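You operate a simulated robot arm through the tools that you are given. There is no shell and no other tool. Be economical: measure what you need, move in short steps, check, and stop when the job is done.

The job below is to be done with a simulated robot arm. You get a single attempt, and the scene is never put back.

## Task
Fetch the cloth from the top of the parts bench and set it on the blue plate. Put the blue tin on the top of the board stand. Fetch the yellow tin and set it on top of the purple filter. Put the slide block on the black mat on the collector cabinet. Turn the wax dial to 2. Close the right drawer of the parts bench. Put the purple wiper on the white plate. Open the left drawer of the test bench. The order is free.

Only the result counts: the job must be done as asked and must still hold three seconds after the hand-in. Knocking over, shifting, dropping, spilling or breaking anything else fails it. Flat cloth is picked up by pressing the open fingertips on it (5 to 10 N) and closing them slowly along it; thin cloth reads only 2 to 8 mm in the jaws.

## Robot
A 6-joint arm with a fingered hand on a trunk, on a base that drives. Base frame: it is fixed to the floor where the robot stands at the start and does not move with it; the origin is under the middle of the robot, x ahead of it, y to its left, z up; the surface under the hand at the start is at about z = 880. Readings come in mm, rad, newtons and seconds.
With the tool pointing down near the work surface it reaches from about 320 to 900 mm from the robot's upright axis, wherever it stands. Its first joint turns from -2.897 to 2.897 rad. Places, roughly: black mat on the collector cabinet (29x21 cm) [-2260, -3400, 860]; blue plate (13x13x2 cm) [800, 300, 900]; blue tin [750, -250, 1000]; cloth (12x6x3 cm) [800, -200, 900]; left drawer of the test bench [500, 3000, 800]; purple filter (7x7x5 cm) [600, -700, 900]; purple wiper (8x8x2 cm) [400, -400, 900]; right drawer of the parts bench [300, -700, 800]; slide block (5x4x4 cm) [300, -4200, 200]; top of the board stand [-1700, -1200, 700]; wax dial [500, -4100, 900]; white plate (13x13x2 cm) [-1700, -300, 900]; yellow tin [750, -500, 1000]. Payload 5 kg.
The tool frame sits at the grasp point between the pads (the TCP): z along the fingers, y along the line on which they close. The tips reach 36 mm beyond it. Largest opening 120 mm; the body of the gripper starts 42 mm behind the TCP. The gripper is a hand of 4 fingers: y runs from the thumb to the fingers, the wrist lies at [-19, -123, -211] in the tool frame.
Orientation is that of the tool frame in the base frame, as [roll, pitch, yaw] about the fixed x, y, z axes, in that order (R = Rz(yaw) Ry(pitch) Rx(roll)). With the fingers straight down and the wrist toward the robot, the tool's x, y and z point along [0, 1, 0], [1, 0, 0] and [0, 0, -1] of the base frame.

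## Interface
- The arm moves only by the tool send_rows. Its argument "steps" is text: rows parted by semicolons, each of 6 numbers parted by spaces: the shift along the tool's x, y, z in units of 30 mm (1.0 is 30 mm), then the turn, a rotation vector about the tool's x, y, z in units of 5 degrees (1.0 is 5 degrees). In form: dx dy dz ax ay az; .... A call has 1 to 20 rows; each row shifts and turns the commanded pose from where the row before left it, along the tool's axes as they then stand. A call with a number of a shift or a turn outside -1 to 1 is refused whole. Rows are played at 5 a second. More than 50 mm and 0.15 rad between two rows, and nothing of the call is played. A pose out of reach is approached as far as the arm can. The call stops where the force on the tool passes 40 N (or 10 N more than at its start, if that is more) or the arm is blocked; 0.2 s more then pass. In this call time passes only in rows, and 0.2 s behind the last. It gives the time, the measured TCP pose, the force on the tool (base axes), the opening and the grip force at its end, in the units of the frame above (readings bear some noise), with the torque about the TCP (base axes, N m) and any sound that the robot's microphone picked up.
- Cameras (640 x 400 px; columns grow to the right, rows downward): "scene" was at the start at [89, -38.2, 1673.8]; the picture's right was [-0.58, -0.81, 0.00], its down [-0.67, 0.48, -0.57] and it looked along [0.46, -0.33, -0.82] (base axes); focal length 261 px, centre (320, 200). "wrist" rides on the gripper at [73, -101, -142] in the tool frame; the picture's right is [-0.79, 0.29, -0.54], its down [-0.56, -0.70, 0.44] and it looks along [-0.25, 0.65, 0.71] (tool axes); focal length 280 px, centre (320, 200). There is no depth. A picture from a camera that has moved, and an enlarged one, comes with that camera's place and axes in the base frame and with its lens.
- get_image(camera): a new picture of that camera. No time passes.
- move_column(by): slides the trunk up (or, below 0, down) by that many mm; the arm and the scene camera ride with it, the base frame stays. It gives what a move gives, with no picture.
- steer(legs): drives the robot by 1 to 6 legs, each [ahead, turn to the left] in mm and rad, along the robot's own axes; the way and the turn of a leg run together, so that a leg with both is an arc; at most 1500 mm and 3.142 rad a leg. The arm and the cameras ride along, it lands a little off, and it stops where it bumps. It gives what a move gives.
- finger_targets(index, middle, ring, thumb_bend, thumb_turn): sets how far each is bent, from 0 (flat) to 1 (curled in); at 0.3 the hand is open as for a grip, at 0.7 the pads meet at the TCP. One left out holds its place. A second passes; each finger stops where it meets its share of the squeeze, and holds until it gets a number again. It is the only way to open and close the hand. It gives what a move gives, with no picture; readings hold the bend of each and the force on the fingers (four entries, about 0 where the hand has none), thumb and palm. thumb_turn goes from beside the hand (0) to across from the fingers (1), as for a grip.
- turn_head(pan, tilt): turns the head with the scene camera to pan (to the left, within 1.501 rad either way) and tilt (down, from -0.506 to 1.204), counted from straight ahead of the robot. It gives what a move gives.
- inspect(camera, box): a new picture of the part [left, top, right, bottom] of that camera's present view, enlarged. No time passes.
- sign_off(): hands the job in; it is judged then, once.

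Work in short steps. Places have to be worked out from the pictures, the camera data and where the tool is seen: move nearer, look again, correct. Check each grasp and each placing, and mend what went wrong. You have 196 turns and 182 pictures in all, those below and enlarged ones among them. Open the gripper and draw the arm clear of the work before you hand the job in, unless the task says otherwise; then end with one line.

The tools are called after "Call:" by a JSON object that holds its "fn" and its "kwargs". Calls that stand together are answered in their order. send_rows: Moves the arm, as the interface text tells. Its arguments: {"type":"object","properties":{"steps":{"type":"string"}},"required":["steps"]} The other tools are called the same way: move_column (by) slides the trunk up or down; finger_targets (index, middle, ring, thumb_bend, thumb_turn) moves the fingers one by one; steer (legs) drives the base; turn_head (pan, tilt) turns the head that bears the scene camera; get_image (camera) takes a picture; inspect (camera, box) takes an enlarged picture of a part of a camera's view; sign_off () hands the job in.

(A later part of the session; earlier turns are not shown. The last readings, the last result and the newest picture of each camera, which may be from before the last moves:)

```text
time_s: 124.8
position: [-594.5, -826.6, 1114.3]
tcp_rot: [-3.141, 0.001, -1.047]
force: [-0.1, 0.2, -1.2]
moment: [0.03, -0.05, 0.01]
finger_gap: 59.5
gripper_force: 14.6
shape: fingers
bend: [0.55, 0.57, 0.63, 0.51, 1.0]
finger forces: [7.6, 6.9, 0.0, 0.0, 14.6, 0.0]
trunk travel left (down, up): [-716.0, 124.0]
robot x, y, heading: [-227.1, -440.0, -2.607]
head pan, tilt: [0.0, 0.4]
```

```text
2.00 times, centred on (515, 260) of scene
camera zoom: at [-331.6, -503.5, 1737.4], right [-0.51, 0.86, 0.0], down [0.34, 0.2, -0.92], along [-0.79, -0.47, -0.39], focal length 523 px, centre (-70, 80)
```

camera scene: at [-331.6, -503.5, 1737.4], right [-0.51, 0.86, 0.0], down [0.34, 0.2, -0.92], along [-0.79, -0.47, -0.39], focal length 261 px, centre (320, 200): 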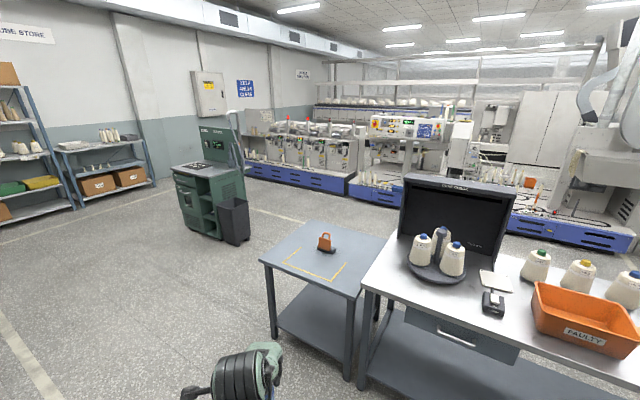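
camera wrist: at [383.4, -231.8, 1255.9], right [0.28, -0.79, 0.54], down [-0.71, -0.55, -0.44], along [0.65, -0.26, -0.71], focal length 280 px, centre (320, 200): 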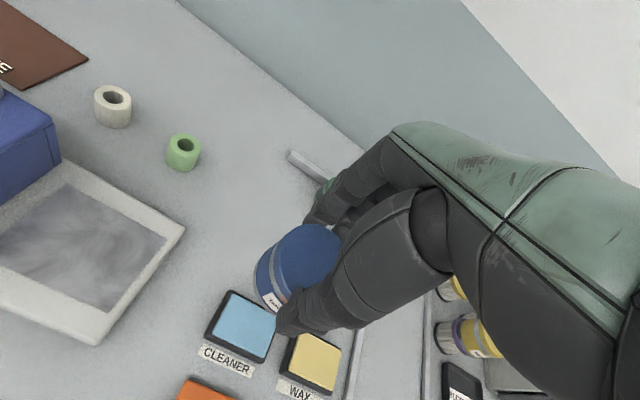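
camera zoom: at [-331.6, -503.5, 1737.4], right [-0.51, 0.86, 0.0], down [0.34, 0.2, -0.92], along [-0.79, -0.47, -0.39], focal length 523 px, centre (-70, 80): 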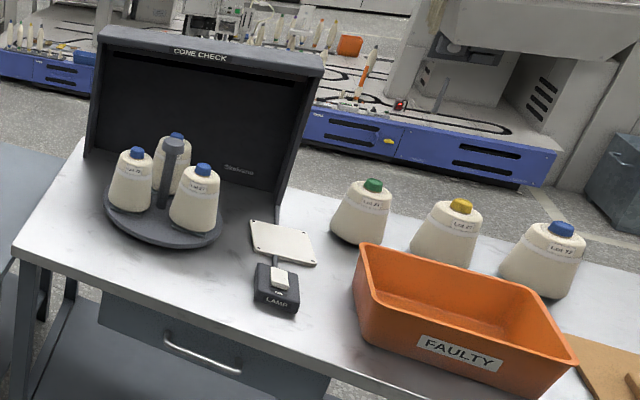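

The stand top is the grey-blue table with the yellow marks (front edge x≈-1350, y −900…−1590). I'll place the tin near (-1500, -1300), clear of the orange object. Drive there.

Call:
{"fn": "steer", "kwargs": {"legs": [[0, 0.285], [986, 0], [0, -0.82]]}}

Call:
{"fn": "turn_head", "kwargs": {"pan": 0.1, "tilt": 0.85}}

Call:
{"fn": "get_image", "kwargs": {"camera": "scene"}}

Call:
{"fn": "get_image", "kwargs": {"camera": "wrist"}}

```text
time_s: 134.1
position: [-1422.9, -1301.0, 1113.6]
tcp_rot: [-3.14, 0.001, -1.597]
force: [0.2, -0.2, -1.7]
moment: [0.02, -0.03, 0.0]
finger_gap: 59.1
gripper_force: 14.2
shape: fingers
bend: [0.55, 0.57, 0.63, 0.51, 1.0]
finger forces: [7.5, 6.7, 0.0, 0.1, 14.6, 0.1]
trunk travel left (down, up): [-716.0, 124.0]
robot x, y, heading: [-912.6, -1166.3, 3.125]
head pan, tilt: [0.0, 0.4]
```

```text
time_s: 135.0
position: [-1423.7, -1300.2, 1113.4]
tcp_rot: [3.141, 0.001, -1.597]
force: [0.7, -0.1, -1.2]
moment: [-0.02, 0.03, 0.02]
finger_gap: 58.7
gripper_force: 14.3
shape: fingers
bend: [0.55, 0.57, 0.63, 0.51, 1.0]
finger forces: [7.4, 6.7, 0.0, 0.0, 14.5, 0.1]
trunk travel left (down, up): [-716.0, 124.0]
robot x, y, heading: [-907.2, -1164.6, 3.127]
head pan, tilt: [0.099, 0.85]
```

```text
127 pictures are left
camera scene: at [-1017.0, -1169.6, 1698.4], right [-0.08, 1.0, 0.0], down [0.75, 0.06, -0.66], along [-0.66, -0.06, -0.75], focal length 261 px, centre (320, 200)
```

scene: 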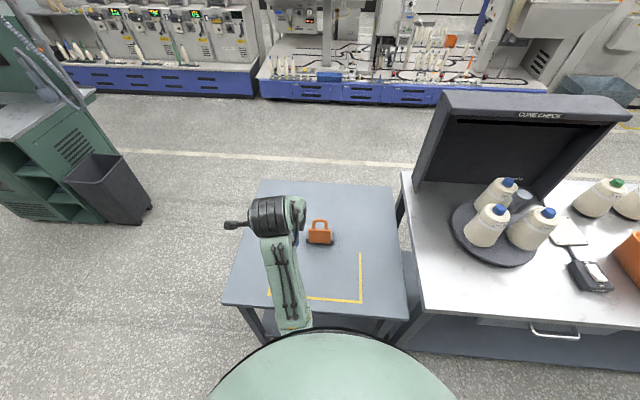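

```text
126 pictures are left
camera wrist: at [-1323.3, -1375.1, 1255.3], right [-0.27, 0.8, 0.54], down [0.71, 0.54, -0.44], along [-0.65, 0.27, -0.71], focal length 280 px, centre (320, 200)
```

wrist: 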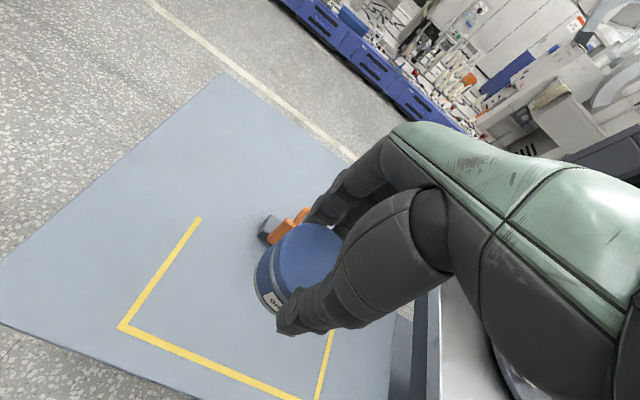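

Move 55 mm further over the stand, then lower mostly by the trunk.

Call:
{"fn": "send_rows", "kwargs": {"steps": "0 .95 0 0 0 0;0 .95 0 0 0 0"}}

Call:
{"fn": "move_column", "kwargs": {"by": -300}}

Call:
{"fn": "get_image", "kwargs": {"camera": "wrist"}}

Call:
{"fn": "get_image", "kwargs": {"camera": "scene"}}

```text
time_s: 135.6
position: [-1479.5, -1297.9, 1113.9]
tcp_rot: [3.141, 0.001, -1.598]
force: [0.4, -0.4, -1.1]
moment: [-0.01, -0.01, -0.03]
finger_gap: 59.1
gripper_force: 13.9
shape: fingers
bend: [0.55, 0.57, 0.63, 0.51, 1.0]
finger forces: [7.6, 6.7, 0.0, 0.1, 14.5, 0.0]
trunk travel left (down, up): [-716.0, 124.0]
robot x, y, heading: [-911.1, -1165.9, 3.125]
head pan, tilt: [0.099, 0.85]
```

```text
time_s: 138.6
position: [-1478.7, -1297.7, 814.0]
tcp_rot: [-3.141, 0.003, -1.596]
force: [0.9, 0.4, -1.1]
moment: [0.02, 0.01, 0.01]
finger_gap: 59.4
gripper_force: 14.1
shape: fingers
bend: [0.55, 0.57, 0.63, 0.51, 1.0]
finger forces: [7.6, 6.6, 0.0, 0.0, 14.5, 0.0]
trunk travel left (down, up): [-416.0, 424.0]
robot x, y, heading: [-910.2, -1166.1, 3.126]
head pan, tilt: [0.099, 0.85]
```

```text
125 pictures are left
camera wrist: at [-1378.8, -1373.3, 955.8], right [-0.27, 0.8, 0.54], down [0.71, 0.54, -0.44], along [-0.65, 0.27, -0.71], focal length 280 px, centre (320, 200)
```

wrist: 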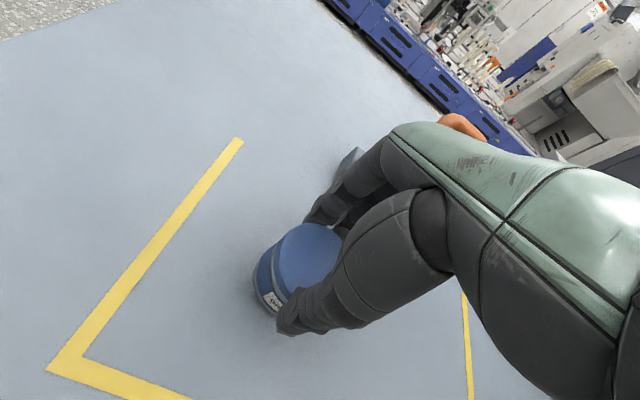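

```text
124 pictures are left
camera scene: at [-1016.9, -1169.5, 1398.4], right [-0.08, 1.0, 0.0], down [0.75, 0.06, -0.66], along [-0.66, -0.06, -0.75], focal length 261 px, centre (320, 200)
```

scene: 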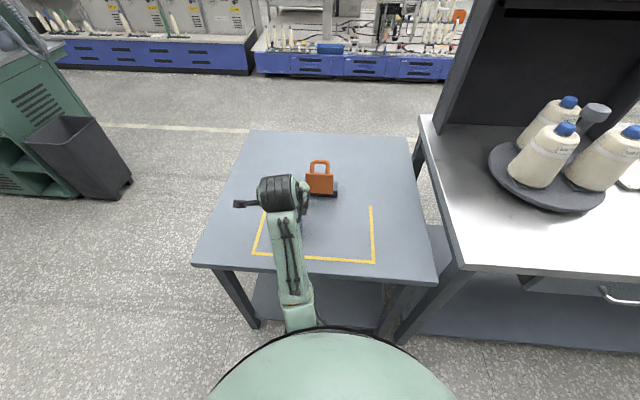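

Lower further with guarded steps.

Call:
{"fn": "send_rows", "kwargs": {"steps": "0 0 .6 0 0 0;0 0 .4 0 0 0;0 0 .1 0 0 0;0 0 .1 0 0 0;0 0 .1 0 0 0"}}

Call:
{"fn": "send_rows", "kwargs": {"steps": "0 0 .1 0 0 0;0 0 .1 0 0 0"}}

```text
time_s: 139.8
position: [-1480.2, -1298.6, 781.3]
tcp_rot: [3.125, -0.003, -1.596]
force: [5.4, 1.8, 20.9]
moment: [0.22, 0.3, -0.09]
finger_gap: 57.8
gripper_force: 21.3
shape: fingers
bend: [0.55, 0.57, 0.63, 0.55, 1.0]
finger forces: [8.2, 11.9, 0.0, 0.0, 22.0, 0.1]
trunk travel left (down, up): [-416.0, 424.0]
robot x, y, heading: [-909.8, -1168.6, 3.131]
head pan, tilt: [0.099, 0.85]
stopped in row 5: the force on the tool passed its limit at 40 N (the readings are from after the stop); the commanded pose is now the measured one
```

```text
time_s: 140.4
position: [-1481.4, -1298.8, 781.7]
tcp_rot: [3.115, -0.006, -1.598]
force: [7.1, 1.5, 21.3]
moment: [0.17, 0.18, -0.06]
finger_gap: 57.5
gripper_force: 21.0
shape: fingers
bend: [0.55, 0.57, 0.63, 0.55, 1.0]
finger forces: [8.0, 11.9, 0.0, 0.0, 22.3, 0.0]
trunk travel left (down, up): [-416.0, 424.0]
robot x, y, heading: [-909.3, -1165.0, 3.126]
head pan, tilt: [0.099, 0.85]
stopped in row 2: the force on the tool passed its limit at 43 N (the readings are from after the stop); the commanded pose is now the measured one
```

Contact made. Relieve the pressure before opening.

Call:
{"fn": "send_rows", "kwargs": {"steps": "0 0 -.12 .2 0 0;0 0 -.05 .1 0 0"}}

Call:
{"fn": "get_image", "kwargs": {"camera": "wrist"}}

```text
time_s: 141.0
position: [-1482.0, -1298.8, 783.0]
tcp_rot: [-3.133, -0.004, -1.598]
force: [-1.7, 1.0, 6.1]
moment: [0.1, 0.28, -0.02]
finger_gap: 56.9
gripper_force: 17.9
shape: fingers
bend: [0.55, 0.57, 0.63, 0.55, 1.0]
finger forces: [10.4, 8.8, 0.0, 0.1, 16.3, 0.0]
trunk travel left (down, up): [-416.0, 424.0]
robot x, y, heading: [-909.2, -1169.0, 3.13]
head pan, tilt: [0.099, 0.85]
heard: snap
```

```text
123 pictures are left
camera wrist: at [-1383.5, -1373.5, 925.3], right [-0.27, 0.8, 0.54], down [0.72, 0.54, -0.44], along [-0.64, 0.27, -0.72], focal length 280 px, centre (320, 200)
```

wrist: 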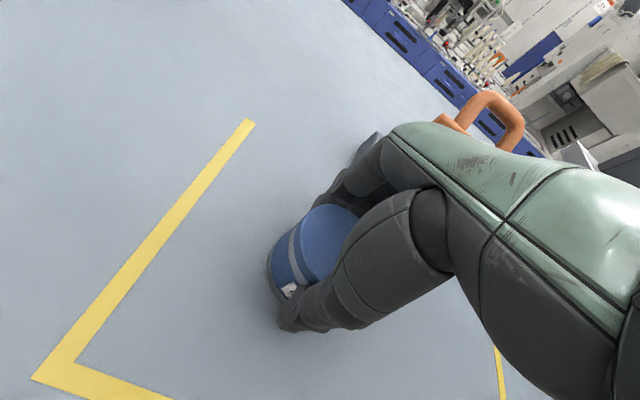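

A snap was heard; the tin looks whole. Open now and inspect.

Call:
{"fn": "finger_targets", "kwargs": {"index": 0.4, "middle": 0.4, "ring": 0.4, "thumb_bend": 0.36}}

Call:
{"fn": "move_column", "kwargs": {"by": 120}}

Call:
{"fn": "inspect", "kwargs": {"camera": "wrist", "box": [160, 150, 400, 350]}}

Call:
{"fn": "get_image", "kwargs": {"camera": "scene"}}

```text
time_s: 142.0
position: [-1481.7, -1298.7, 783.7]
tcp_rot: [-3.134, -0.006, -1.599]
force: [-0.8, -0.5, 0.3]
moment: [0.04, -0.01, 0.0]
finger_gap: 99.5
gripper_force: 0.0
shape: fingers
bend: [0.4, 0.4, 0.4, 0.36, 0.98]
finger forces: [0.0, 0.0, 0.0, 0.0, 0.0, 0.0]
trunk travel left (down, up): [-416.0, 424.0]
robot x, y, heading: [-905.3, -1169.9, 3.128]
head pan, tilt: [0.099, 0.85]
heard: snap
```

```text
time_s: 143.5
position: [-1483.1, -1298.9, 903.2]
tcp_rot: [-3.136, -0.005, -1.599]
force: [-1.0, -0.3, 0.0]
moment: [-0.02, -0.01, 0.01]
finger_gap: 99.7
gripper_force: 0.0
shape: fingers
bend: [0.4, 0.4, 0.4, 0.36, 0.98]
finger forces: [0.1, 0.0, 0.1, 0.0, 0.0, 0.0]
trunk travel left (down, up): [-536.0, 304.0]
robot x, y, heading: [-912.0, -1169.9, 3.125]
head pan, tilt: [0.099, 0.85]
```

```text
2.00 times, centred on (280, 250) of wrist
camera zoom: at [-1383.6, -1373.8, 1045.6], right [-0.27, 0.8, 0.54], down [0.72, 0.54, -0.44], along [-0.64, 0.27, -0.72], focal length 561 px, centre (400, 100)
```

zoom: 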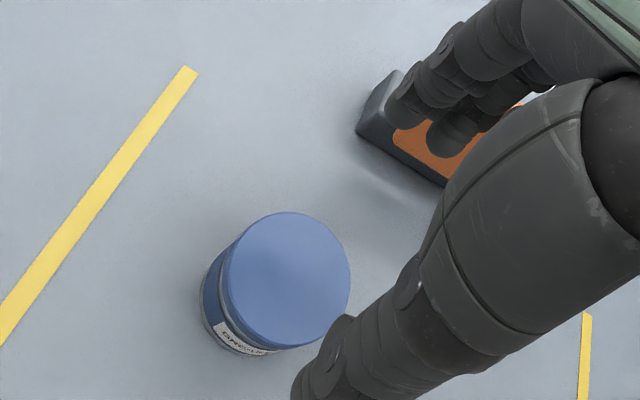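

```text
121 pictures are left
camera scene: at [-1016.9, -1169.5, 1518.3], right [-0.08, 1.0, 0.0], down [0.75, 0.06, -0.66], along [-0.66, -0.06, -0.75], focal length 261 px, centre (320, 200)
```

scene: 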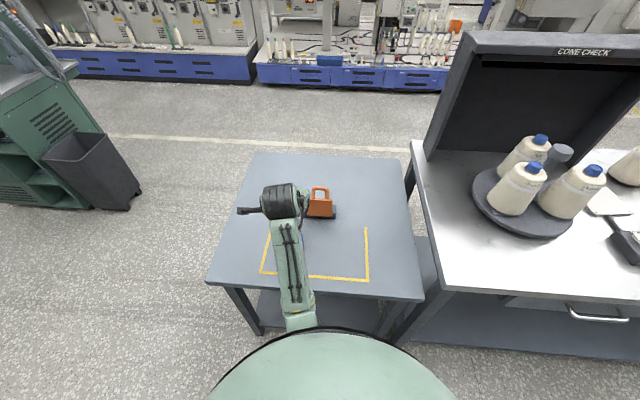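

The blue tin stands on the board stand. Now raise, retract, and drive back to the parts bench for the purple wiper.

Call:
{"fn": "move_column", "kwargs": {"by": 180}}

Call:
{"fn": "send_rows", "kwargs": {"steps": "0 -1 0 0 0 0;0 -1 0 0 0 0;0 -1 0 0 0 0;0 -1 0 0 0 0;0 -1 0 0 0 0"}}

Call:
{"fn": "steer", "kwargs": {"legs": [[0, -2.394], [1089, 0], [0, -0.732]]}}

Call:
{"fn": "turn_head", "kwargs": {"pan": 0, "tilt": 1.0}}

Call:
{"fn": "get_image", "kwargs": {"camera": "scene"}}

Call:
{"fn": "get_image", "kwargs": {"camera": "wrist"}}

```text
time_s: 145.5
position: [-1481.5, -1297.6, 1083.0]
tcp_rot: [-3.135, -0.005, -1.599]
force: [0.2, -0.1, -0.1]
moment: [0.0, 0.01, 0.05]
finger_gap: 99.5
gripper_force: 0.0
shape: fingers
bend: [0.4, 0.4, 0.4, 0.36, 0.98]
finger forces: [0.1, 0.0, 0.0, 0.0, 0.0, 0.0]
trunk travel left (down, up): [-716.0, 124.0]
robot x, y, heading: [-909.9, -1167.1, 3.125]
head pan, tilt: [0.099, 0.85]
```

```text
time_s: 146.7
position: [-1335.7, -1307.2, 1080.8]
tcp_rot: [-3.135, -0.002, -1.6]
force: [-0.5, -0.1, 0.6]
moment: [-0.01, -0.02, -0.02]
finger_gap: 99.7
gripper_force: 0.2
shape: fingers
bend: [0.4, 0.4, 0.4, 0.36, 0.98]
finger forces: [0.0, 0.0, 0.0, 0.0, 0.0, 0.0]
out of reach, approached as far as the arm can: row 5
trunk travel left (down, up): [-716.0, 124.0]
robot x, y, heading: [-906.7, -1167.6, 3.129]
head pan, tilt: [0.099, 0.85]
```

```text
time_s: 162.0
position: [354.1, -289.8, 1079.2]
tcp_rot: [-3.135, -0.004, 1.555]
force: [0.1, -0.2, 0.4]
moment: [0.0, -0.01, 0.02]
finger_gap: 99.5
gripper_force: 0.1
shape: fingers
bend: [0.4, 0.4, 0.4, 0.36, 0.98]
finger forces: [0.1, 0.0, 0.0, 0.0, 0.0, 0.0]
trunk travel left (down, up): [-716.0, 124.0]
robot x, y, heading: [-71.0, -437.5, -0.005]
head pan, tilt: [0.099, 0.85]
```

```text
time_s: 162.7
position: [354.0, -290.0, 1080.9]
tcp_rot: [-3.136, -0.004, 1.555]
force: [0.1, -0.5, -0.7]
moment: [0.03, -0.01, 0.0]
finger_gap: 99.8
gripper_force: 0.0
shape: fingers
bend: [0.4, 0.4, 0.4, 0.36, 0.98]
finger forces: [0.0, 0.0, 0.0, 0.1, 0.0, 0.1]
trunk travel left (down, up): [-716.0, 124.0]
robot x, y, heading: [-74.4, -438.8, -0.003]
head pan, tilt: [0.0, 1.0]
```

```text
120 pictures are left
camera scene: at [29.0, -430.6, 1687.3], right [0.0, -1.0, 0.0], down [-0.84, 0.0, -0.54], along [0.54, 0.0, -0.84], focal length 261 px, centre (320, 200)
```

scene: 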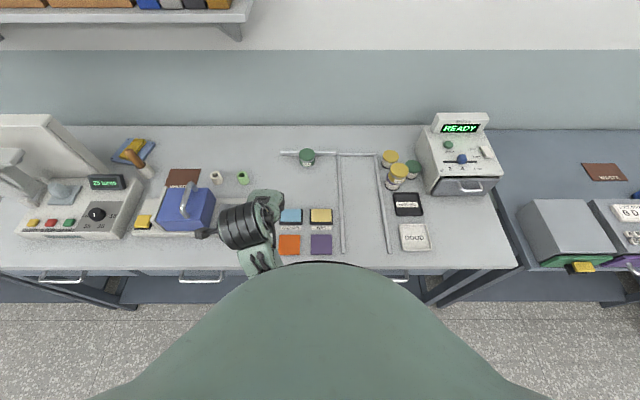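

```text
119 pictures are left
camera wrist: at [255.4, -215.6, 1222.5], right [0.28, -0.8, 0.54], down [-0.71, -0.55, -0.44], along [0.64, -0.26, -0.72], focal length 280 px, centre (320, 200)
```

wrist: 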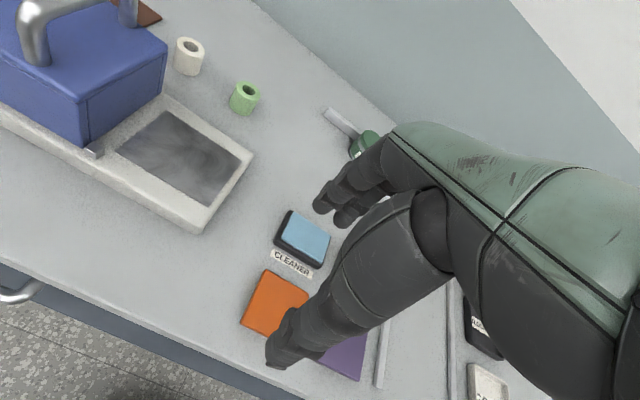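

Wiper at about (368, -434). Move above it.

Call:
{"fn": "send_rows", "kwargs": {"steps": "-.96 .12 .5 0 0 0;-.96 .12 .5 0 0 0;-.96 .12 .5 0 0 0;-.96 .1 .5 0 0 0;-.96 .1 .5 0 0 0"}}

Call:
{"fn": "get_image", "kwargs": {"camera": "wrist"}}

Call:
{"fn": "inspect", "kwargs": {"camera": "scene", "box": [260, 190, 380, 265]}}

```text
time_s: 163.9
position: [366.3, -435.0, 1004.8]
tcp_rot: [-3.135, -0.004, 1.554]
force: [0.2, -0.5, -0.2]
moment: [0.01, -0.07, 0.0]
finger_gap: 99.7
gripper_force: 0.0
shape: fingers
bend: [0.4, 0.4, 0.4, 0.36, 0.98]
finger forces: [0.1, 0.0, 0.0, 0.0, 0.0, 0.0]
trunk travel left (down, up): [-716.0, 124.0]
robot x, y, heading: [-70.1, -433.5, -0.008]
head pan, tilt: [0.0, 1.0]
```

```text
118 pictures are left
camera wrist: at [268.0, -361.3, 1147.5], right [0.28, -0.8, 0.54], down [-0.71, -0.55, -0.44], along [0.64, -0.26, -0.72], focal length 280 px, centre (320, 200)
```

wrist: 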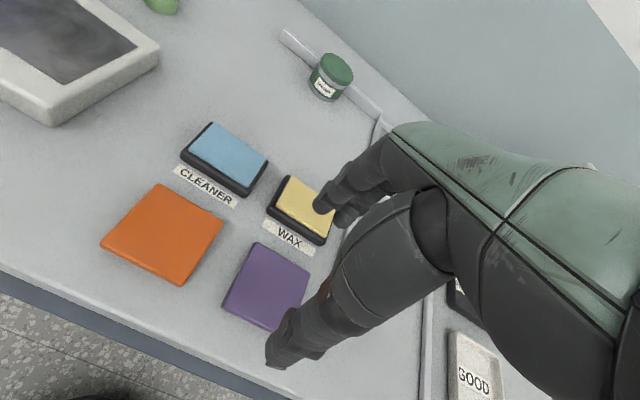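

```text
5.33 times, centred on (320, 228) of scene
camera zoom: at [28.8, -431.0, 1687.3], right [0.0, -1.0, 0.0], down [-0.84, 0.0, -0.54], along [0.54, 0.0, -0.84], focal length 1394 px, centre (320, 53)
```

zoom: 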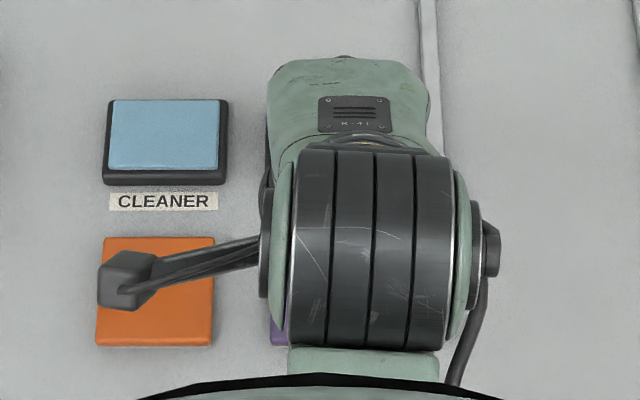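

Wiper spans x 334–399, y −404…−471, axis-aligned; the hand is centred. Descend.

Call:
{"fn": "send_rows", "kwargs": {"steps": "-.03 0 .8 0 0 0;-.03 0 .8 0 0 0;0 0 .8 0 0 0;0 0 .3 0 0 0;0 0 .1 0 0 0"}}

Call:
{"fn": "get_image", "kwargs": {"camera": "wrist"}}

```text
time_s: 165.1
position: [372.7, -434.4, 919.0]
tcp_rot: [-3.135, -0.002, 1.556]
force: [-1.2, -1.1, 9.5]
moment: [-0.14, -0.49, -0.04]
finger_gap: 99.6
gripper_force: 5.0
shape: fingers
bend: [0.4, 0.4, 0.4, 0.36, 0.98]
finger forces: [0.0, 9.7, 0.0, 0.1, 0.0, 0.0]
trunk travel left (down, up): [-716.0, 124.0]
robot x, y, heading: [-71.1, -433.4, -0.0]
head pan, tilt: [0.0, 1.0]
```

```text
116 pictures are left
camera wrist: at [273.9, -361.4, 1062.6], right [0.28, -0.8, 0.54], down [-0.71, -0.55, -0.44], along [0.65, -0.26, -0.72], focal length 280 px, centre (320, 200)
```

wrist: 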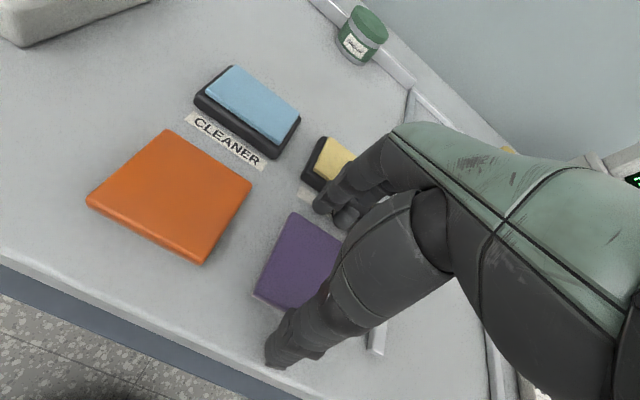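

Touching the bench. Raise 3 mm, shift 5 mm back, and close.

Call:
{"fn": "send_rows", "kwargs": {"steps": "0 -.15 -.1 0 0 0"}}

Call:
{"fn": "finger_targets", "kwargs": {"index": 0.5, "middle": 0.5, "ring": 0.5, "thumb_bend": 0.5}}

Call:
{"fn": "get_image", "kwargs": {"camera": "wrist"}}

```text
time_s: 165.5
position: [371.7, -434.5, 922.3]
tcp_rot: [-3.134, -0.003, 1.558]
force: [-0.4, -0.2, -0.7]
moment: [0.0, 0.03, 0.02]
finger_gap: 99.9
gripper_force: 0.1
shape: fingers
bend: [0.4, 0.4, 0.4, 0.36, 0.98]
finger forces: [0.0, 0.0, 0.0, 0.1, 0.0, 0.0]
trunk travel left (down, up): [-716.0, 124.0]
robot x, y, heading: [-70.6, -433.1, -0.004]
head pan, tilt: [0.0, 1.0]
```

```text
time_s: 166.5
position: [371.7, -435.9, 923.5]
tcp_rot: [-3.136, -0.003, 1.555]
force: [-0.1, 0.1, 0.8]
moment: [-0.01, 0.03, 0.01]
finger_gap: 71.1
gripper_force: 3.8
shape: fingers
bend: [0.49, 0.49, 0.49, 0.47, 0.99]
finger forces: [1.3, 1.2, 0.7, 0.1, 3.3, 0.1]
trunk travel left (down, up): [-716.0, 124.0]
robot x, y, heading: [-69.2, -436.2, -0.0]
head pan, tilt: [0.0, 1.0]
```

```text
115 pictures are left
camera wrist: at [273.2, -361.7, 1065.6], right [0.28, -0.8, 0.54], down [-0.71, -0.55, -0.44], along [0.65, -0.26, -0.72], focal length 280 px, centre (320, 200)
```

wrist: 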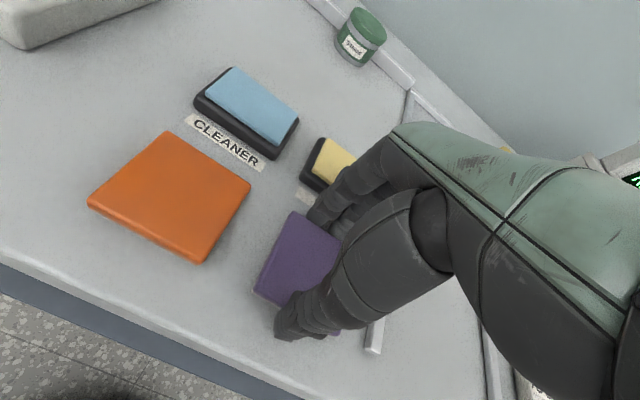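

Fingers hold the pad at 71 mm. Squeeze and lift.

Call:
{"fn": "finger_targets", "kwargs": {"index": 0.57, "middle": 0.57, "ring": 0.57, "thumb_bend": 0.55}}

Call:
{"fn": "send_rows", "kwargs": {"steps": "0 0 -.3 0 0 0;0 0 -.7 0 0 0;0 0 -1 0 0 0;0 0 -1 0 0 0;0 0 -1 0 0 0;0 0 -1 0 0 0"}}

Call:
{"fn": "get_image", "kwargs": {"camera": "wrist"}}

```text
time_s: 167.5
position: [372.1, -435.3, 923.1]
tcp_rot: [-3.137, -0.004, 1.555]
force: [-0.7, -0.3, -0.1]
moment: [-0.02, -0.03, -0.02]
finger_gap: 69.6
gripper_force: 11.0
shape: fingers
bend: [0.52, 0.53, 0.53, 0.47, 0.99]
finger forces: [4.0, 4.0, 2.9, 0.1, 11.1, 0.1]
trunk travel left (down, up): [-716.0, 124.0]
robot x, y, heading: [-71.9, -435.5, -0.004]
head pan, tilt: [0.0, 1.0]
```

```text
time_s: 168.9
position: [380.9, -436.8, 1064.6]
tcp_rot: [-3.132, -0.004, 1.557]
force: [-0.2, 0.4, -0.6]
moment: [-0.02, 0.04, 0.01]
finger_gap: 69.8
gripper_force: 10.7
shape: fingers
bend: [0.52, 0.53, 0.53, 0.47, 0.99]
finger forces: [4.1, 3.9, 2.7, 0.0, 10.9, 0.1]
out of reach, approached as far as the arm can: row 6
trunk travel left (down, up): [-716.0, 124.0]
robot x, y, heading: [-70.3, -435.8, -0.001]
head pan, tilt: [0.0, 1.0]
```

```text
114 pictures are left
camera wrist: at [281.6, -362.8, 1208.1], right [0.28, -0.8, 0.54], down [-0.71, -0.55, -0.44], along [0.64, -0.26, -0.72], focal length 280 px, centre (320, 200)
```

wrist: 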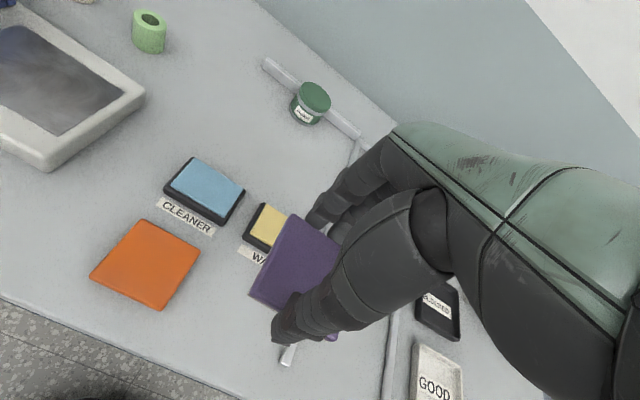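

The wiper is held. Back off and drive to face the white plate (est. (-1624, -285)).

Call:
{"fn": "steer", "kwargs": {"legs": [[-150, 0], [0, 2.945], [744, 0], [0, 0.196]]}}

Call:
{"fn": "turn_head", "kwargs": {"pan": 0, "tilt": 0.8}}

Call:
{"fn": "get_image", "kwargs": {"camera": "scene"}}

Call:
{"fn": "get_image", "kwargs": {"camera": "wrist"}}

```text
time_s: 183.3
position: [-1390.2, -264.5, 1065.9]
tcp_rot: [-3.134, -0.004, -1.603]
force: [-0.4, -0.5, -0.5]
moment: [0.02, 0.0, 0.01]
finger_gap: 69.3
gripper_force: 10.5
shape: fingers
bend: [0.52, 0.53, 0.53, 0.47, 0.99]
finger forces: [3.7, 3.7, 2.5, 0.1, 10.2, 0.0]
trunk travel left (down, up): [-716.0, 124.0]
robot x, y, heading: [-942.3, -278.7, 3.12]
head pan, tilt: [0.0, 1.0]
```

```text
time_s: 184.1
position: [-1390.3, -266.3, 1065.4]
tcp_rot: [-3.136, -0.002, -1.602]
force: [-0.4, -0.2, -1.1]
moment: [-0.02, 0.01, 0.02]
finger_gap: 69.4
gripper_force: 9.4
shape: fingers
bend: [0.52, 0.53, 0.53, 0.47, 0.99]
finger forces: [3.8, 3.7, 2.5, 0.1, 10.2, 0.0]
trunk travel left (down, up): [-716.0, 124.0]
robot x, y, heading: [-944.3, -274.9, 3.117]
head pan, tilt: [0.0, 0.799]
```

```text
113 pictures are left
camera scene: at [-1050.9, -269.8, 1702.4], right [0.02, 1.0, 0.0], down [0.72, -0.01, -0.7], along [-0.7, 0.01, -0.72], focal length 261 px, centre (320, 200)
```

scene: 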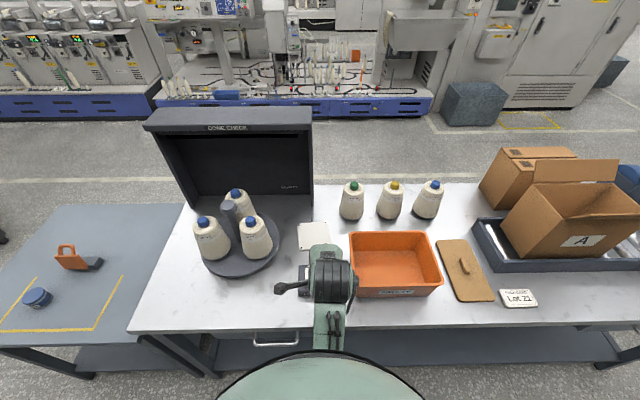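

```text
112 pictures are left
camera wrist: at [-1292.3, -341.3, 1208.5], right [-0.27, 0.8, 0.54], down [0.72, 0.54, -0.44], along [-0.64, 0.27, -0.72], focal length 280 px, centre (320, 200)
```

wrist: 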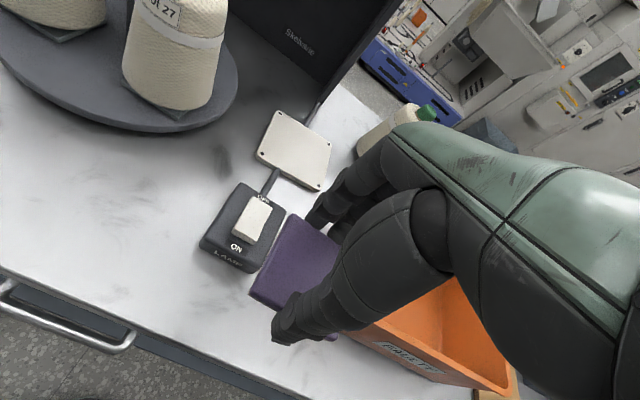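

Plate centre ≈ (-1641, -291); a hood corner stands near (-1738, -290), so I aim for (-1627, -284), still fully on the plate.

Call:
{"fn": "send_rows", "kwargs": {"steps": ".105 .98 0 0 0 0;.105 .98 0 0 0 0;.105 .98 0 0 0 0;.105 .98 0 0 0 0;.105 .98 0 0 0 0;.105 .98 0 0 0 0;.105 .98 0 0 0 0;.105 .98 0 0 0 0"}}

Call:
{"fn": "get_image", "kwargs": {"camera": "wrist"}}

Call:
{"fn": "inspect", "kwargs": {"camera": "scene", "box": [220, 140, 420, 265]}}

```text
time_s: 185.9
position: [-1627.8, -283.5, 1062.5]
tcp_rot: [-3.132, -0.004, -1.602]
force: [-0.3, -0.6, -0.1]
moment: [0.0, -0.03, -0.03]
finger_gap: 69.5
gripper_force: 10.1
shape: fingers
bend: [0.52, 0.53, 0.53, 0.47, 0.99]
finger forces: [3.9, 3.6, 2.5, 0.0, 10.3, 0.0]
trunk travel left (down, up): [-716.0, 124.0]
robot x, y, heading: [-940.8, -273.2, 3.12]
head pan, tilt: [0.0, 0.799]
```

```text
111 pictures are left
camera wrist: at [-1530.7, -358.9, 1203.8], right [-0.27, 0.8, 0.54], down [0.72, 0.54, -0.44], along [-0.64, 0.27, -0.72], focal length 280 px, centre (320, 200)
```

wrist: 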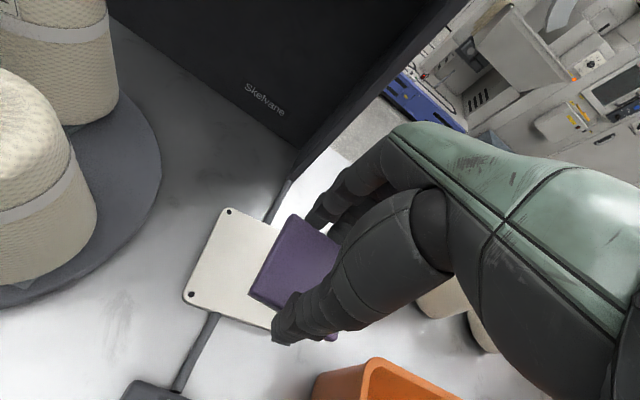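

```text
3.20 times, centred on (320, 202) of scene
camera zoom: at [-1052.5, -269.9, 1702.3], right [0.02, 1.0, 0.0], down [0.72, -0.01, -0.7], along [-0.7, 0.01, -0.72], focal length 837 px, centre (320, 192)
```

zoom: 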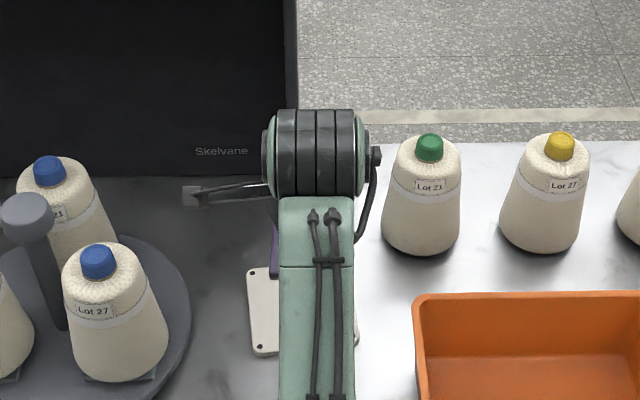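

The plate centre refines to ≈(-1651, -292); the hood is farther (x<-1800). Shift 22 mm forward and lower.

Call:
{"fn": "send_rows", "kwargs": {"steps": ".2 .75 0 0 0 0;0 0 1 0 0 0;0 0 1 0 0 0;0 0 1 0 0 0;0 0 .6 0 0 0"}}

Call:
{"fn": "get_image", "kwargs": {"camera": "wrist"}}

```text
time_s: 187.1
position: [-1648.4, -289.2, 957.3]
tcp_rot: [-3.135, -0.004, -1.602]
force: [0.2, 0.4, -0.4]
moment: [0.0, 0.02, 0.01]
finger_gap: 69.2
gripper_force: 9.9
shape: fingers
bend: [0.52, 0.53, 0.53, 0.47, 0.99]
finger forces: [3.9, 3.7, 2.5, 0.0, 10.2, 0.0]
trunk travel left (down, up): [-716.0, 124.0]
robot x, y, heading: [-941.5, -278.8, 3.128]
head pan, tilt: [0.0, 0.799]
```

```text
109 pictures are left
camera wrist: at [-1550.2, -364.9, 1098.5], right [-0.27, 0.8, 0.54], down [0.72, 0.54, -0.44], along [-0.64, 0.27, -0.72], focal length 280 px, centre (320, 200)
```

wrist: 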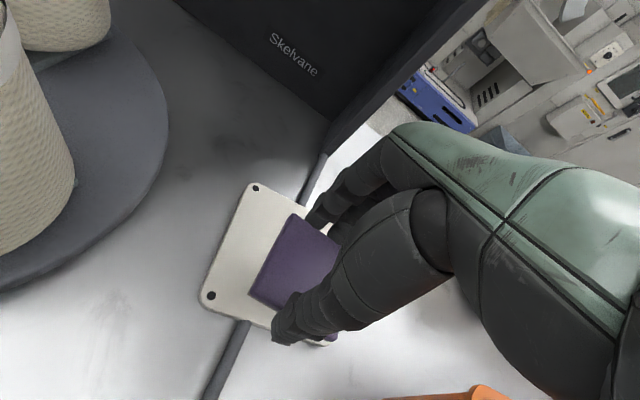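

Wiper is within the plate. Lower guardedly to contact.

Call:
{"fn": "send_rows", "kwargs": {"steps": "0 .1 .3 0 0 0;0 .1 .2 0 0 0;0 0 .1 0 0 0;0 0 .1 0 0 0"}}

Call:
{"fn": "get_image", "kwargs": {"camera": "wrist"}}

```text
time_s: 188.1
position: [-1655.8, -289.2, 935.4]
tcp_rot: [-3.135, -0.003, -1.602]
force: [-0.7, 0.2, -0.8]
moment: [0.01, 0.03, 0.02]
finger_gap: 69.3
gripper_force: 10.3
shape: fingers
bend: [0.52, 0.53, 0.53, 0.47, 0.99]
finger forces: [3.8, 3.6, 2.4, 0.0, 10.2, 0.0]
trunk travel left (down, up): [-716.0, 124.0]
robot x, y, heading: [-940.8, -276.0, 3.12]
head pan, tilt: [0.0, 0.799]
```

```text
108 pictures are left
camera wrist: at [-1556.1, -364.3, 1077.8], right [-0.27, 0.8, 0.54], down [0.72, 0.54, -0.44], along [-0.64, 0.27, -0.72], focal length 280 px, centre (320, 200)
```

wrist: 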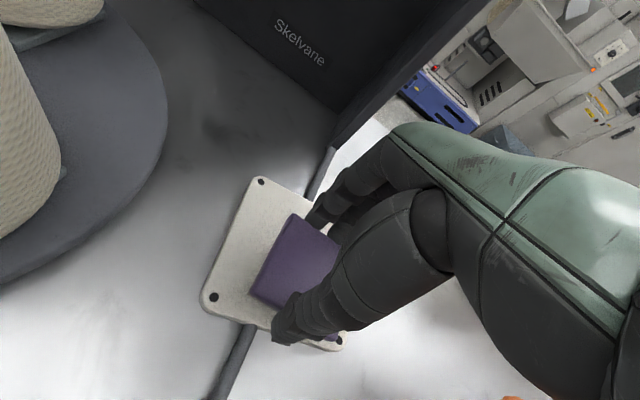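

Nicely centred. Continue down.

Call:
{"fn": "send_rows", "kwargs": {"steps": "0 0 .1 0 0 0;0 0 .1 0 0 0"}}

Call:
{"fn": "send_rows", "kwargs": {"steps": "0 0 .1 0 0 0;0 0 .07 0 0 0"}}

```text
time_s: 188.7
position: [-1652.8, -289.3, 929.7]
tcp_rot: [-3.134, -0.003, -1.601]
force: [0.2, 0.6, -0.5]
moment: [0.03, -0.04, 0.04]
finger_gap: 69.2
gripper_force: 10.2
shape: fingers
bend: [0.52, 0.53, 0.53, 0.47, 0.99]
finger forces: [3.9, 3.7, 2.5, 0.1, 10.2, 0.0]
trunk travel left (down, up): [-716.0, 124.0]
robot x, y, heading: [-939.9, -278.5, 3.119]
head pan, tilt: [0.0, 0.799]
```

```text
time_s: 189.3
position: [-1653.9, -289.4, 923.1]
tcp_rot: [-3.135, -0.005, -1.602]
force: [0.2, -0.7, -0.5]
moment: [0.0, 0.0, 0.05]
finger_gap: 68.9
gripper_force: 10.3
shape: fingers
bend: [0.52, 0.53, 0.53, 0.47, 0.99]
finger forces: [4.0, 3.6, 2.6, 0.0, 10.2, 0.1]
trunk travel left (down, up): [-716.0, 124.0]
robot x, y, heading: [-943.6, -279.3, 3.119]
head pan, tilt: [0.0, 0.799]
```

No contact yet (this bench is lower). Continue down in small steps.

Call:
{"fn": "send_rows", "kwargs": {"steps": "0 0 .1 0 0 0;0 0 .1 0 0 0"}}

Call:
{"fn": "send_rows", "kwargs": {"steps": "0 0 .1 0 0 0;0 0 .1 0 0 0"}}

Call:
{"fn": "get_image", "kwargs": {"camera": "wrist"}}

```text
time_s: 189.9
position: [-1654.4, -288.4, 918.4]
tcp_rot: [-3.131, -0.005, -1.602]
force: [0.6, 0.2, 0.4]
moment: [-0.01, 0.01, -0.01]
finger_gap: 69.3
gripper_force: 10.2
shape: fingers
bend: [0.52, 0.53, 0.53, 0.47, 0.99]
finger forces: [3.9, 3.6, 2.6, 0.0, 10.1, 0.1]
trunk travel left (down, up): [-716.0, 124.0]
robot x, y, heading: [-940.8, -277.7, 3.121]
head pan, tilt: [0.0, 0.799]
```

```text
time_s: 190.5
position: [-1653.7, -289.2, 911.3]
tcp_rot: [-3.135, -0.004, -1.604]
force: [-0.1, 0.0, -0.1]
moment: [0.03, 0.0, 0.04]
finger_gap: 69.2
gripper_force: 10.1
shape: fingers
bend: [0.52, 0.53, 0.53, 0.47, 0.99]
finger forces: [3.9, 3.6, 2.4, 0.0, 10.2, 0.1]
trunk travel left (down, up): [-716.0, 124.0]
robot x, y, heading: [-938.5, -276.7, 3.124]
head pan, tilt: [0.0, 0.799]
```

```text
107 pictures are left
camera wrist: at [-1555.1, -363.7, 1054.6], right [-0.27, 0.8, 0.54], down [0.72, 0.54, -0.44], along [-0.64, 0.27, -0.72], focal length 280 px, centre (320, 200)
```

wrist: 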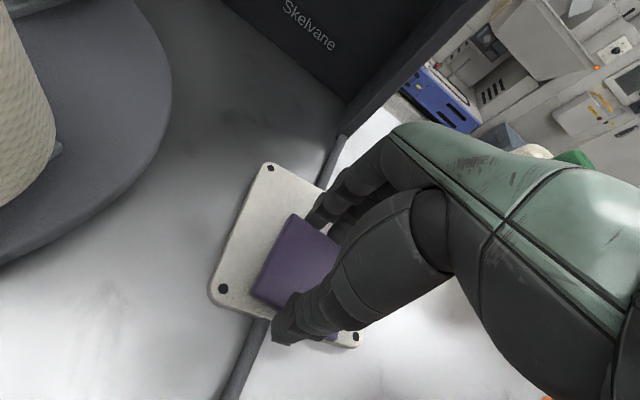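

The plate is lower, so its centre is nearer x≈-1668. Shift 12 mm and continue down.

Call:
{"fn": "send_rows", "kwargs": {"steps": "0 .4 .1 0 0 0;0 0 .1 0 0 0;0 0 .1 0 0 0"}}

Call:
{"fn": "send_rows", "kwargs": {"steps": "0 0 .1 0 0 0;0 0 .1 0 0 0"}}

Call:
{"fn": "get_image", "kwargs": {"camera": "wrist"}}

```text
time_s: 191.3
position: [-1665.2, -289.3, 903.9]
tcp_rot: [-3.135, -0.004, -1.603]
force: [0.0, -1.2, 5.4]
moment: [0.07, 0.06, 0.03]
finger_gap: 69.5
gripper_force: 11.9
shape: fingers
bend: [0.52, 0.53, 0.53, 0.47, 0.99]
finger forces: [3.7, 6.7, 3.0, 0.1, 10.7, 0.1]
trunk travel left (down, up): [-716.0, 124.0]
robot x, y, heading: [-938.9, -272.1, 3.124]
head pan, tilt: [0.0, 0.799]
```

```text
time_s: 191.9
position: [-1664.7, -289.1, 902.8]
tcp_rot: [3.136, -0.005, -1.603]
force: [-3.2, -0.2, 27.7]
moment: [0.28, 0.49, 0.05]
finger_gap: 69.4
gripper_force: 18.5
shape: fingers
bend: [0.52, 0.52, 0.53, 0.47, 0.99]
finger forces: [4.0, 18.6, 3.3, 0.1, 10.7, 0.0]
trunk travel left (down, up): [-716.0, 124.0]
robot x, y, heading: [-940.7, -275.2, 3.118]
head pan, tilt: [0.0, 0.799]
```

```text
106 pictures are left
camera wrist: at [-1565.5, -363.5, 1044.5], right [-0.26, 0.8, 0.54], down [0.72, 0.54, -0.45], along [-0.65, 0.27, -0.71], focal length 280 px, centre (320, 200)
```

wrist: 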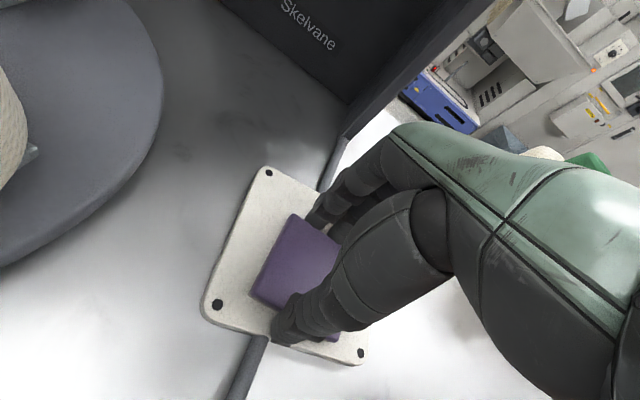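

Contact on the plate. Relieve about 5 mm, open, and rise.

Call:
{"fn": "send_rows", "kwargs": {"steps": "0 0 -.2 0 0 0"}}

Call:
{"fn": "finger_targets", "kwargs": {"index": 0.42, "middle": 0.42, "ring": 0.42, "thumb_bend": 0.38}}

Call:
{"fn": "send_rows", "kwargs": {"steps": "0 0 -.5 0 0 0;0 0 -1 0 0 0;0 0 -1 0 0 0;0 0 -1 0 0 0;0 0 -1 0 0 0;0 0 -1 0 0 0"}}

Call:
{"fn": "get_image", "kwargs": {"camera": "wrist"}}

```text
time_s: 192.3
position: [-1665.3, -287.9, 903.5]
tcp_rot: [-3.134, -0.003, -1.603]
force: [-4.9, -2.5, 17.5]
moment: [0.16, 0.72, 0.12]
finger_gap: 69.0
gripper_force: 17.1
shape: fingers
bend: [0.52, 0.52, 0.53, 0.48, 0.99]
finger forces: [4.8, 15.6, 4.0, 0.0, 9.8, 0.0]
trunk travel left (down, up): [-716.0, 124.0]
robot x, y, heading: [-942.9, -274.0, 3.117]
head pan, tilt: [0.0, 0.799]
```

```text
time_s: 193.3
position: [-1663.9, -288.8, 904.0]
tcp_rot: [-3.132, -0.003, -1.602]
force: [2.2, -0.2, 5.6]
moment: [0.07, 0.15, -0.03]
finger_gap: 93.8
gripper_force: 2.9
shape: fingers
bend: [0.42, 0.43, 0.42, 0.38, 0.99]
finger forces: [0.1, 5.3, 0.0, 0.0, 0.0, 0.1]
trunk travel left (down, up): [-716.0, 124.0]
robot x, y, heading: [-940.7, -274.7, 3.117]
head pan, tilt: [0.0, 0.799]
```

```text
time_s: 194.7
position: [-1667.7, -289.1, 1068.5]
tcp_rot: [-3.134, -0.005, -1.603]
force: [0.4, 0.5, 0.5]
moment: [-0.04, 0.02, -0.03]
finger_gap: 93.7
gripper_force: 0.0
shape: fingers
bend: [0.42, 0.42, 0.42, 0.38, 0.99]
finger forces: [0.1, 0.0, 0.1, 0.0, 0.0, 0.0]
trunk travel left (down, up): [-716.0, 124.0]
robot x, y, heading: [-938.7, -275.7, 3.12]
head pan, tilt: [0.0, 0.799]
```

```text
105 pictures are left
camera wrist: at [-1569.3, -364.3, 1211.5], right [-0.27, 0.8, 0.54], down [0.72, 0.54, -0.44], along [-0.64, 0.27, -0.72], focal length 280 px, centre (320, 200)
```

wrist: 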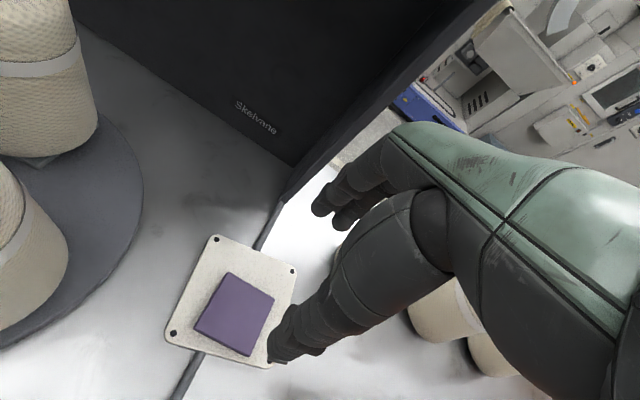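

The wiper lies fully on the white plate. Next: back off and drive toward the test bench (y≈3000), then look.

Call:
{"fn": "send_rows", "kwargs": {"steps": "0 -1 0 0 0 0;0 -1 0 0 0 0;0 -1 0 0 0 0;0 -1 0 0 0 0;0 -1 0 0 0 0;0 -1 0 0 0 0;0 -1 0 0 0 0"}}

Call:
{"fn": "steer", "kwargs": {"legs": [[-300, 0], [0, -1.55], [1400, 0]]}}

Call:
{"fn": "turn_head", "kwargs": {"pan": 0, "tilt": 0.35}}

Call:
{"fn": "get_image", "kwargs": {"camera": "scene"}}

```text
time_s: 196.3
position: [-1453.6, -294.7, 1069.5]
tcp_rot: [-3.136, -0.005, -1.603]
force: [-0.4, 0.8, 0.3]
moment: [0.0, 0.01, -0.01]
finger_gap: 94.0
gripper_force: 0.0
shape: fingers
bend: [0.42, 0.42, 0.42, 0.38, 0.99]
finger forces: [0.0, 0.0, 0.0, 0.0, 0.0, 0.1]
trunk travel left (down, up): [-716.0, 124.0]
robot x, y, heading: [-939.6, -281.9, 3.119]
head pan, tilt: [0.0, 0.799]
```

```text
time_s: 210.3
position: [-594.2, 1636.0, 1068.4]
tcp_rot: [-3.135, -0.003, 3.085]
force: [-0.4, 0.8, 0.1]
moment: [0.02, 0.0, -0.02]
finger_gap: 93.9
gripper_force: 0.0
shape: fingers
bend: [0.42, 0.42, 0.42, 0.38, 0.99]
finger forces: [0.0, 0.0, 0.1, 0.1, 0.0, 0.0]
trunk travel left (down, up): [-716.0, 124.0]
robot x, y, heading: [-585.9, 1121.1, 1.528]
head pan, tilt: [0.0, 0.799]
```

```text
time_s: 211.2
position: [-594.0, 1635.9, 1068.1]
tcp_rot: [-3.134, -0.003, 3.083]
force: [0.1, -0.4, 0.3]
moment: [0.01, 0.02, 0.03]
finger_gap: 93.8
gripper_force: 0.1
shape: fingers
bend: [0.42, 0.42, 0.42, 0.38, 0.99]
finger forces: [0.0, 0.0, 0.0, 0.1, 0.0, 0.0]
trunk travel left (down, up): [-716.0, 124.0]
robot x, y, heading: [-588.4, 1114.5, 1.526]
head pan, tilt: [0.0, 0.351]
```

```text
104 pictures are left
camera scene: at [-582.1, 1247.3, 1742.0], right [1.0, -0.05, 0.0], down [-0.02, -0.34, -0.94], along [0.04, 0.94, -0.34], focal length 261 px, centre (320, 200)
```

scene: 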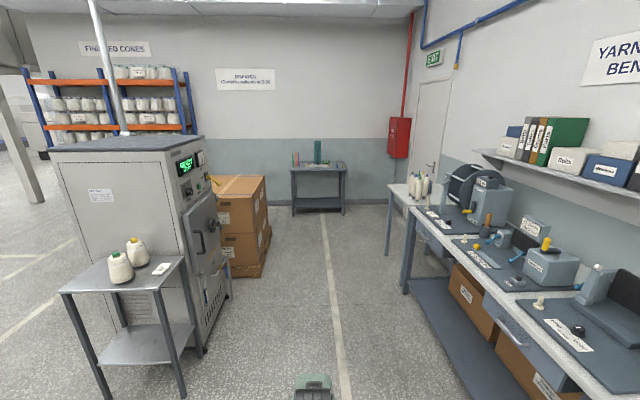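

The test bench is on the right, front edge x≈300, y≈1600–3440. Drive on and face its left end.

Call:
{"fn": "steer", "kwargs": {"legs": [[1400, 0], [350, 0], [0, -1.526]]}}

Call:
{"fn": "turn_head", "kwargs": {"pan": 0.2, "tilt": 0.75}}

Call:
{"fn": "get_image", "kwargs": {"camera": "scene"}}

```text
time_s: 225.3
position: [7.0, 2915.6, 1069.0]
tcp_rot: [-3.134, -0.003, 1.581]
force: [-0.1, -0.7, -0.1]
moment: [0.0, 0.01, 0.0]
finger_gap: 93.9
gripper_force: 0.0
shape: fingers
bend: [0.42, 0.42, 0.42, 0.38, 0.99]
finger forces: [0.0, 0.0, 0.1, 0.0, 0.0, 0.0]
trunk travel left (down, up): [-716.0, 124.0]
robot x, y, heading: [-506.2, 2873.5, 0.021]
head pan, tilt: [0.0, 0.351]
```

```text
time_s: 226.2
position: [7.4, 2915.7, 1067.9]
tcp_rot: [-3.132, -0.003, 1.582]
force: [0.4, 0.9, -0.3]
moment: [-0.01, 0.02, 0.0]
finger_gap: 93.9
gripper_force: 0.0
shape: fingers
bend: [0.42, 0.42, 0.42, 0.38, 0.99]
finger forces: [0.0, 0.0, 0.0, 0.0, 0.0, 0.1]
trunk travel left (down, up): [-716.0, 124.0]
robot x, y, heading: [-506.8, 2877.8, 0.023]
head pan, tilt: [0.201, 0.75]
```

```text
103 pictures are left
camera scene: at [-395.9, 2898.0, 1706.5], right [0.22, -0.98, 0.0], down [-0.66, -0.15, -0.73], along [0.71, 0.16, -0.68], focal length 261 px, centre (320, 200)
```

scene: 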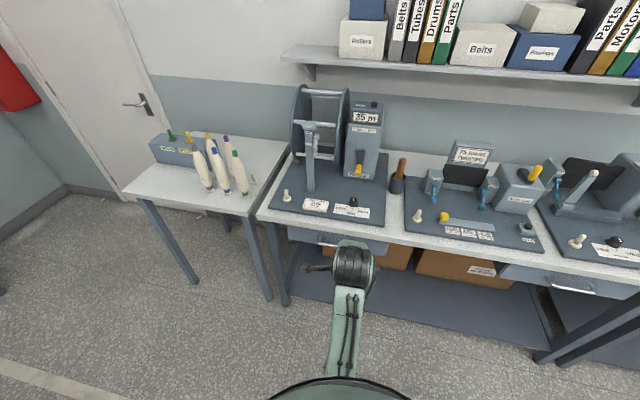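

Zoom on the left drawer.

Call:
{"fn": "inspect", "kwargs": {"camera": "scene", "box": [250, 190, 450, 315]}}

Call:
{"fn": "get_image", "kwargs": {"camera": "wrist"}}

```text
3.20 times, centred on (350, 252) of scene
camera zoom: at [-395.9, 2898.0, 1706.5], right [0.22, -0.98, 0.0], down [-0.66, -0.15, -0.73], along [0.71, 0.16, -0.68], focal length 837 px, centre (224, 32)
```

zoom: 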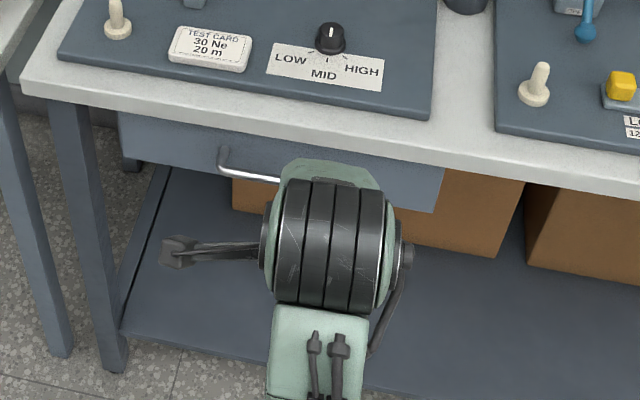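

```text
101 pictures are left
camera wrist: at [-94.3, 2986.8, 1211.1], right [0.3, -0.79, 0.54], down [-0.7, -0.57, -0.44], along [0.65, -0.24, -0.72], focal length 280 px, centre (320, 200)
```

wrist: 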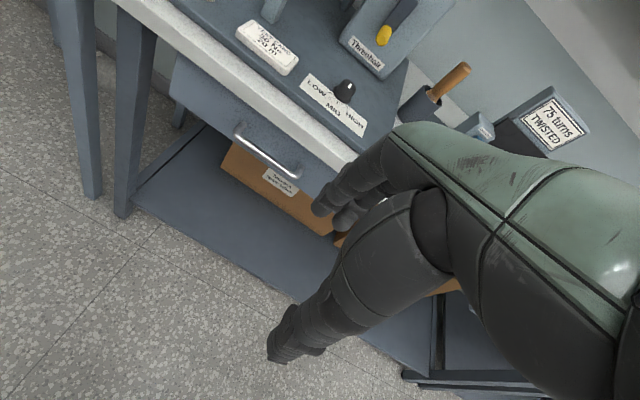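

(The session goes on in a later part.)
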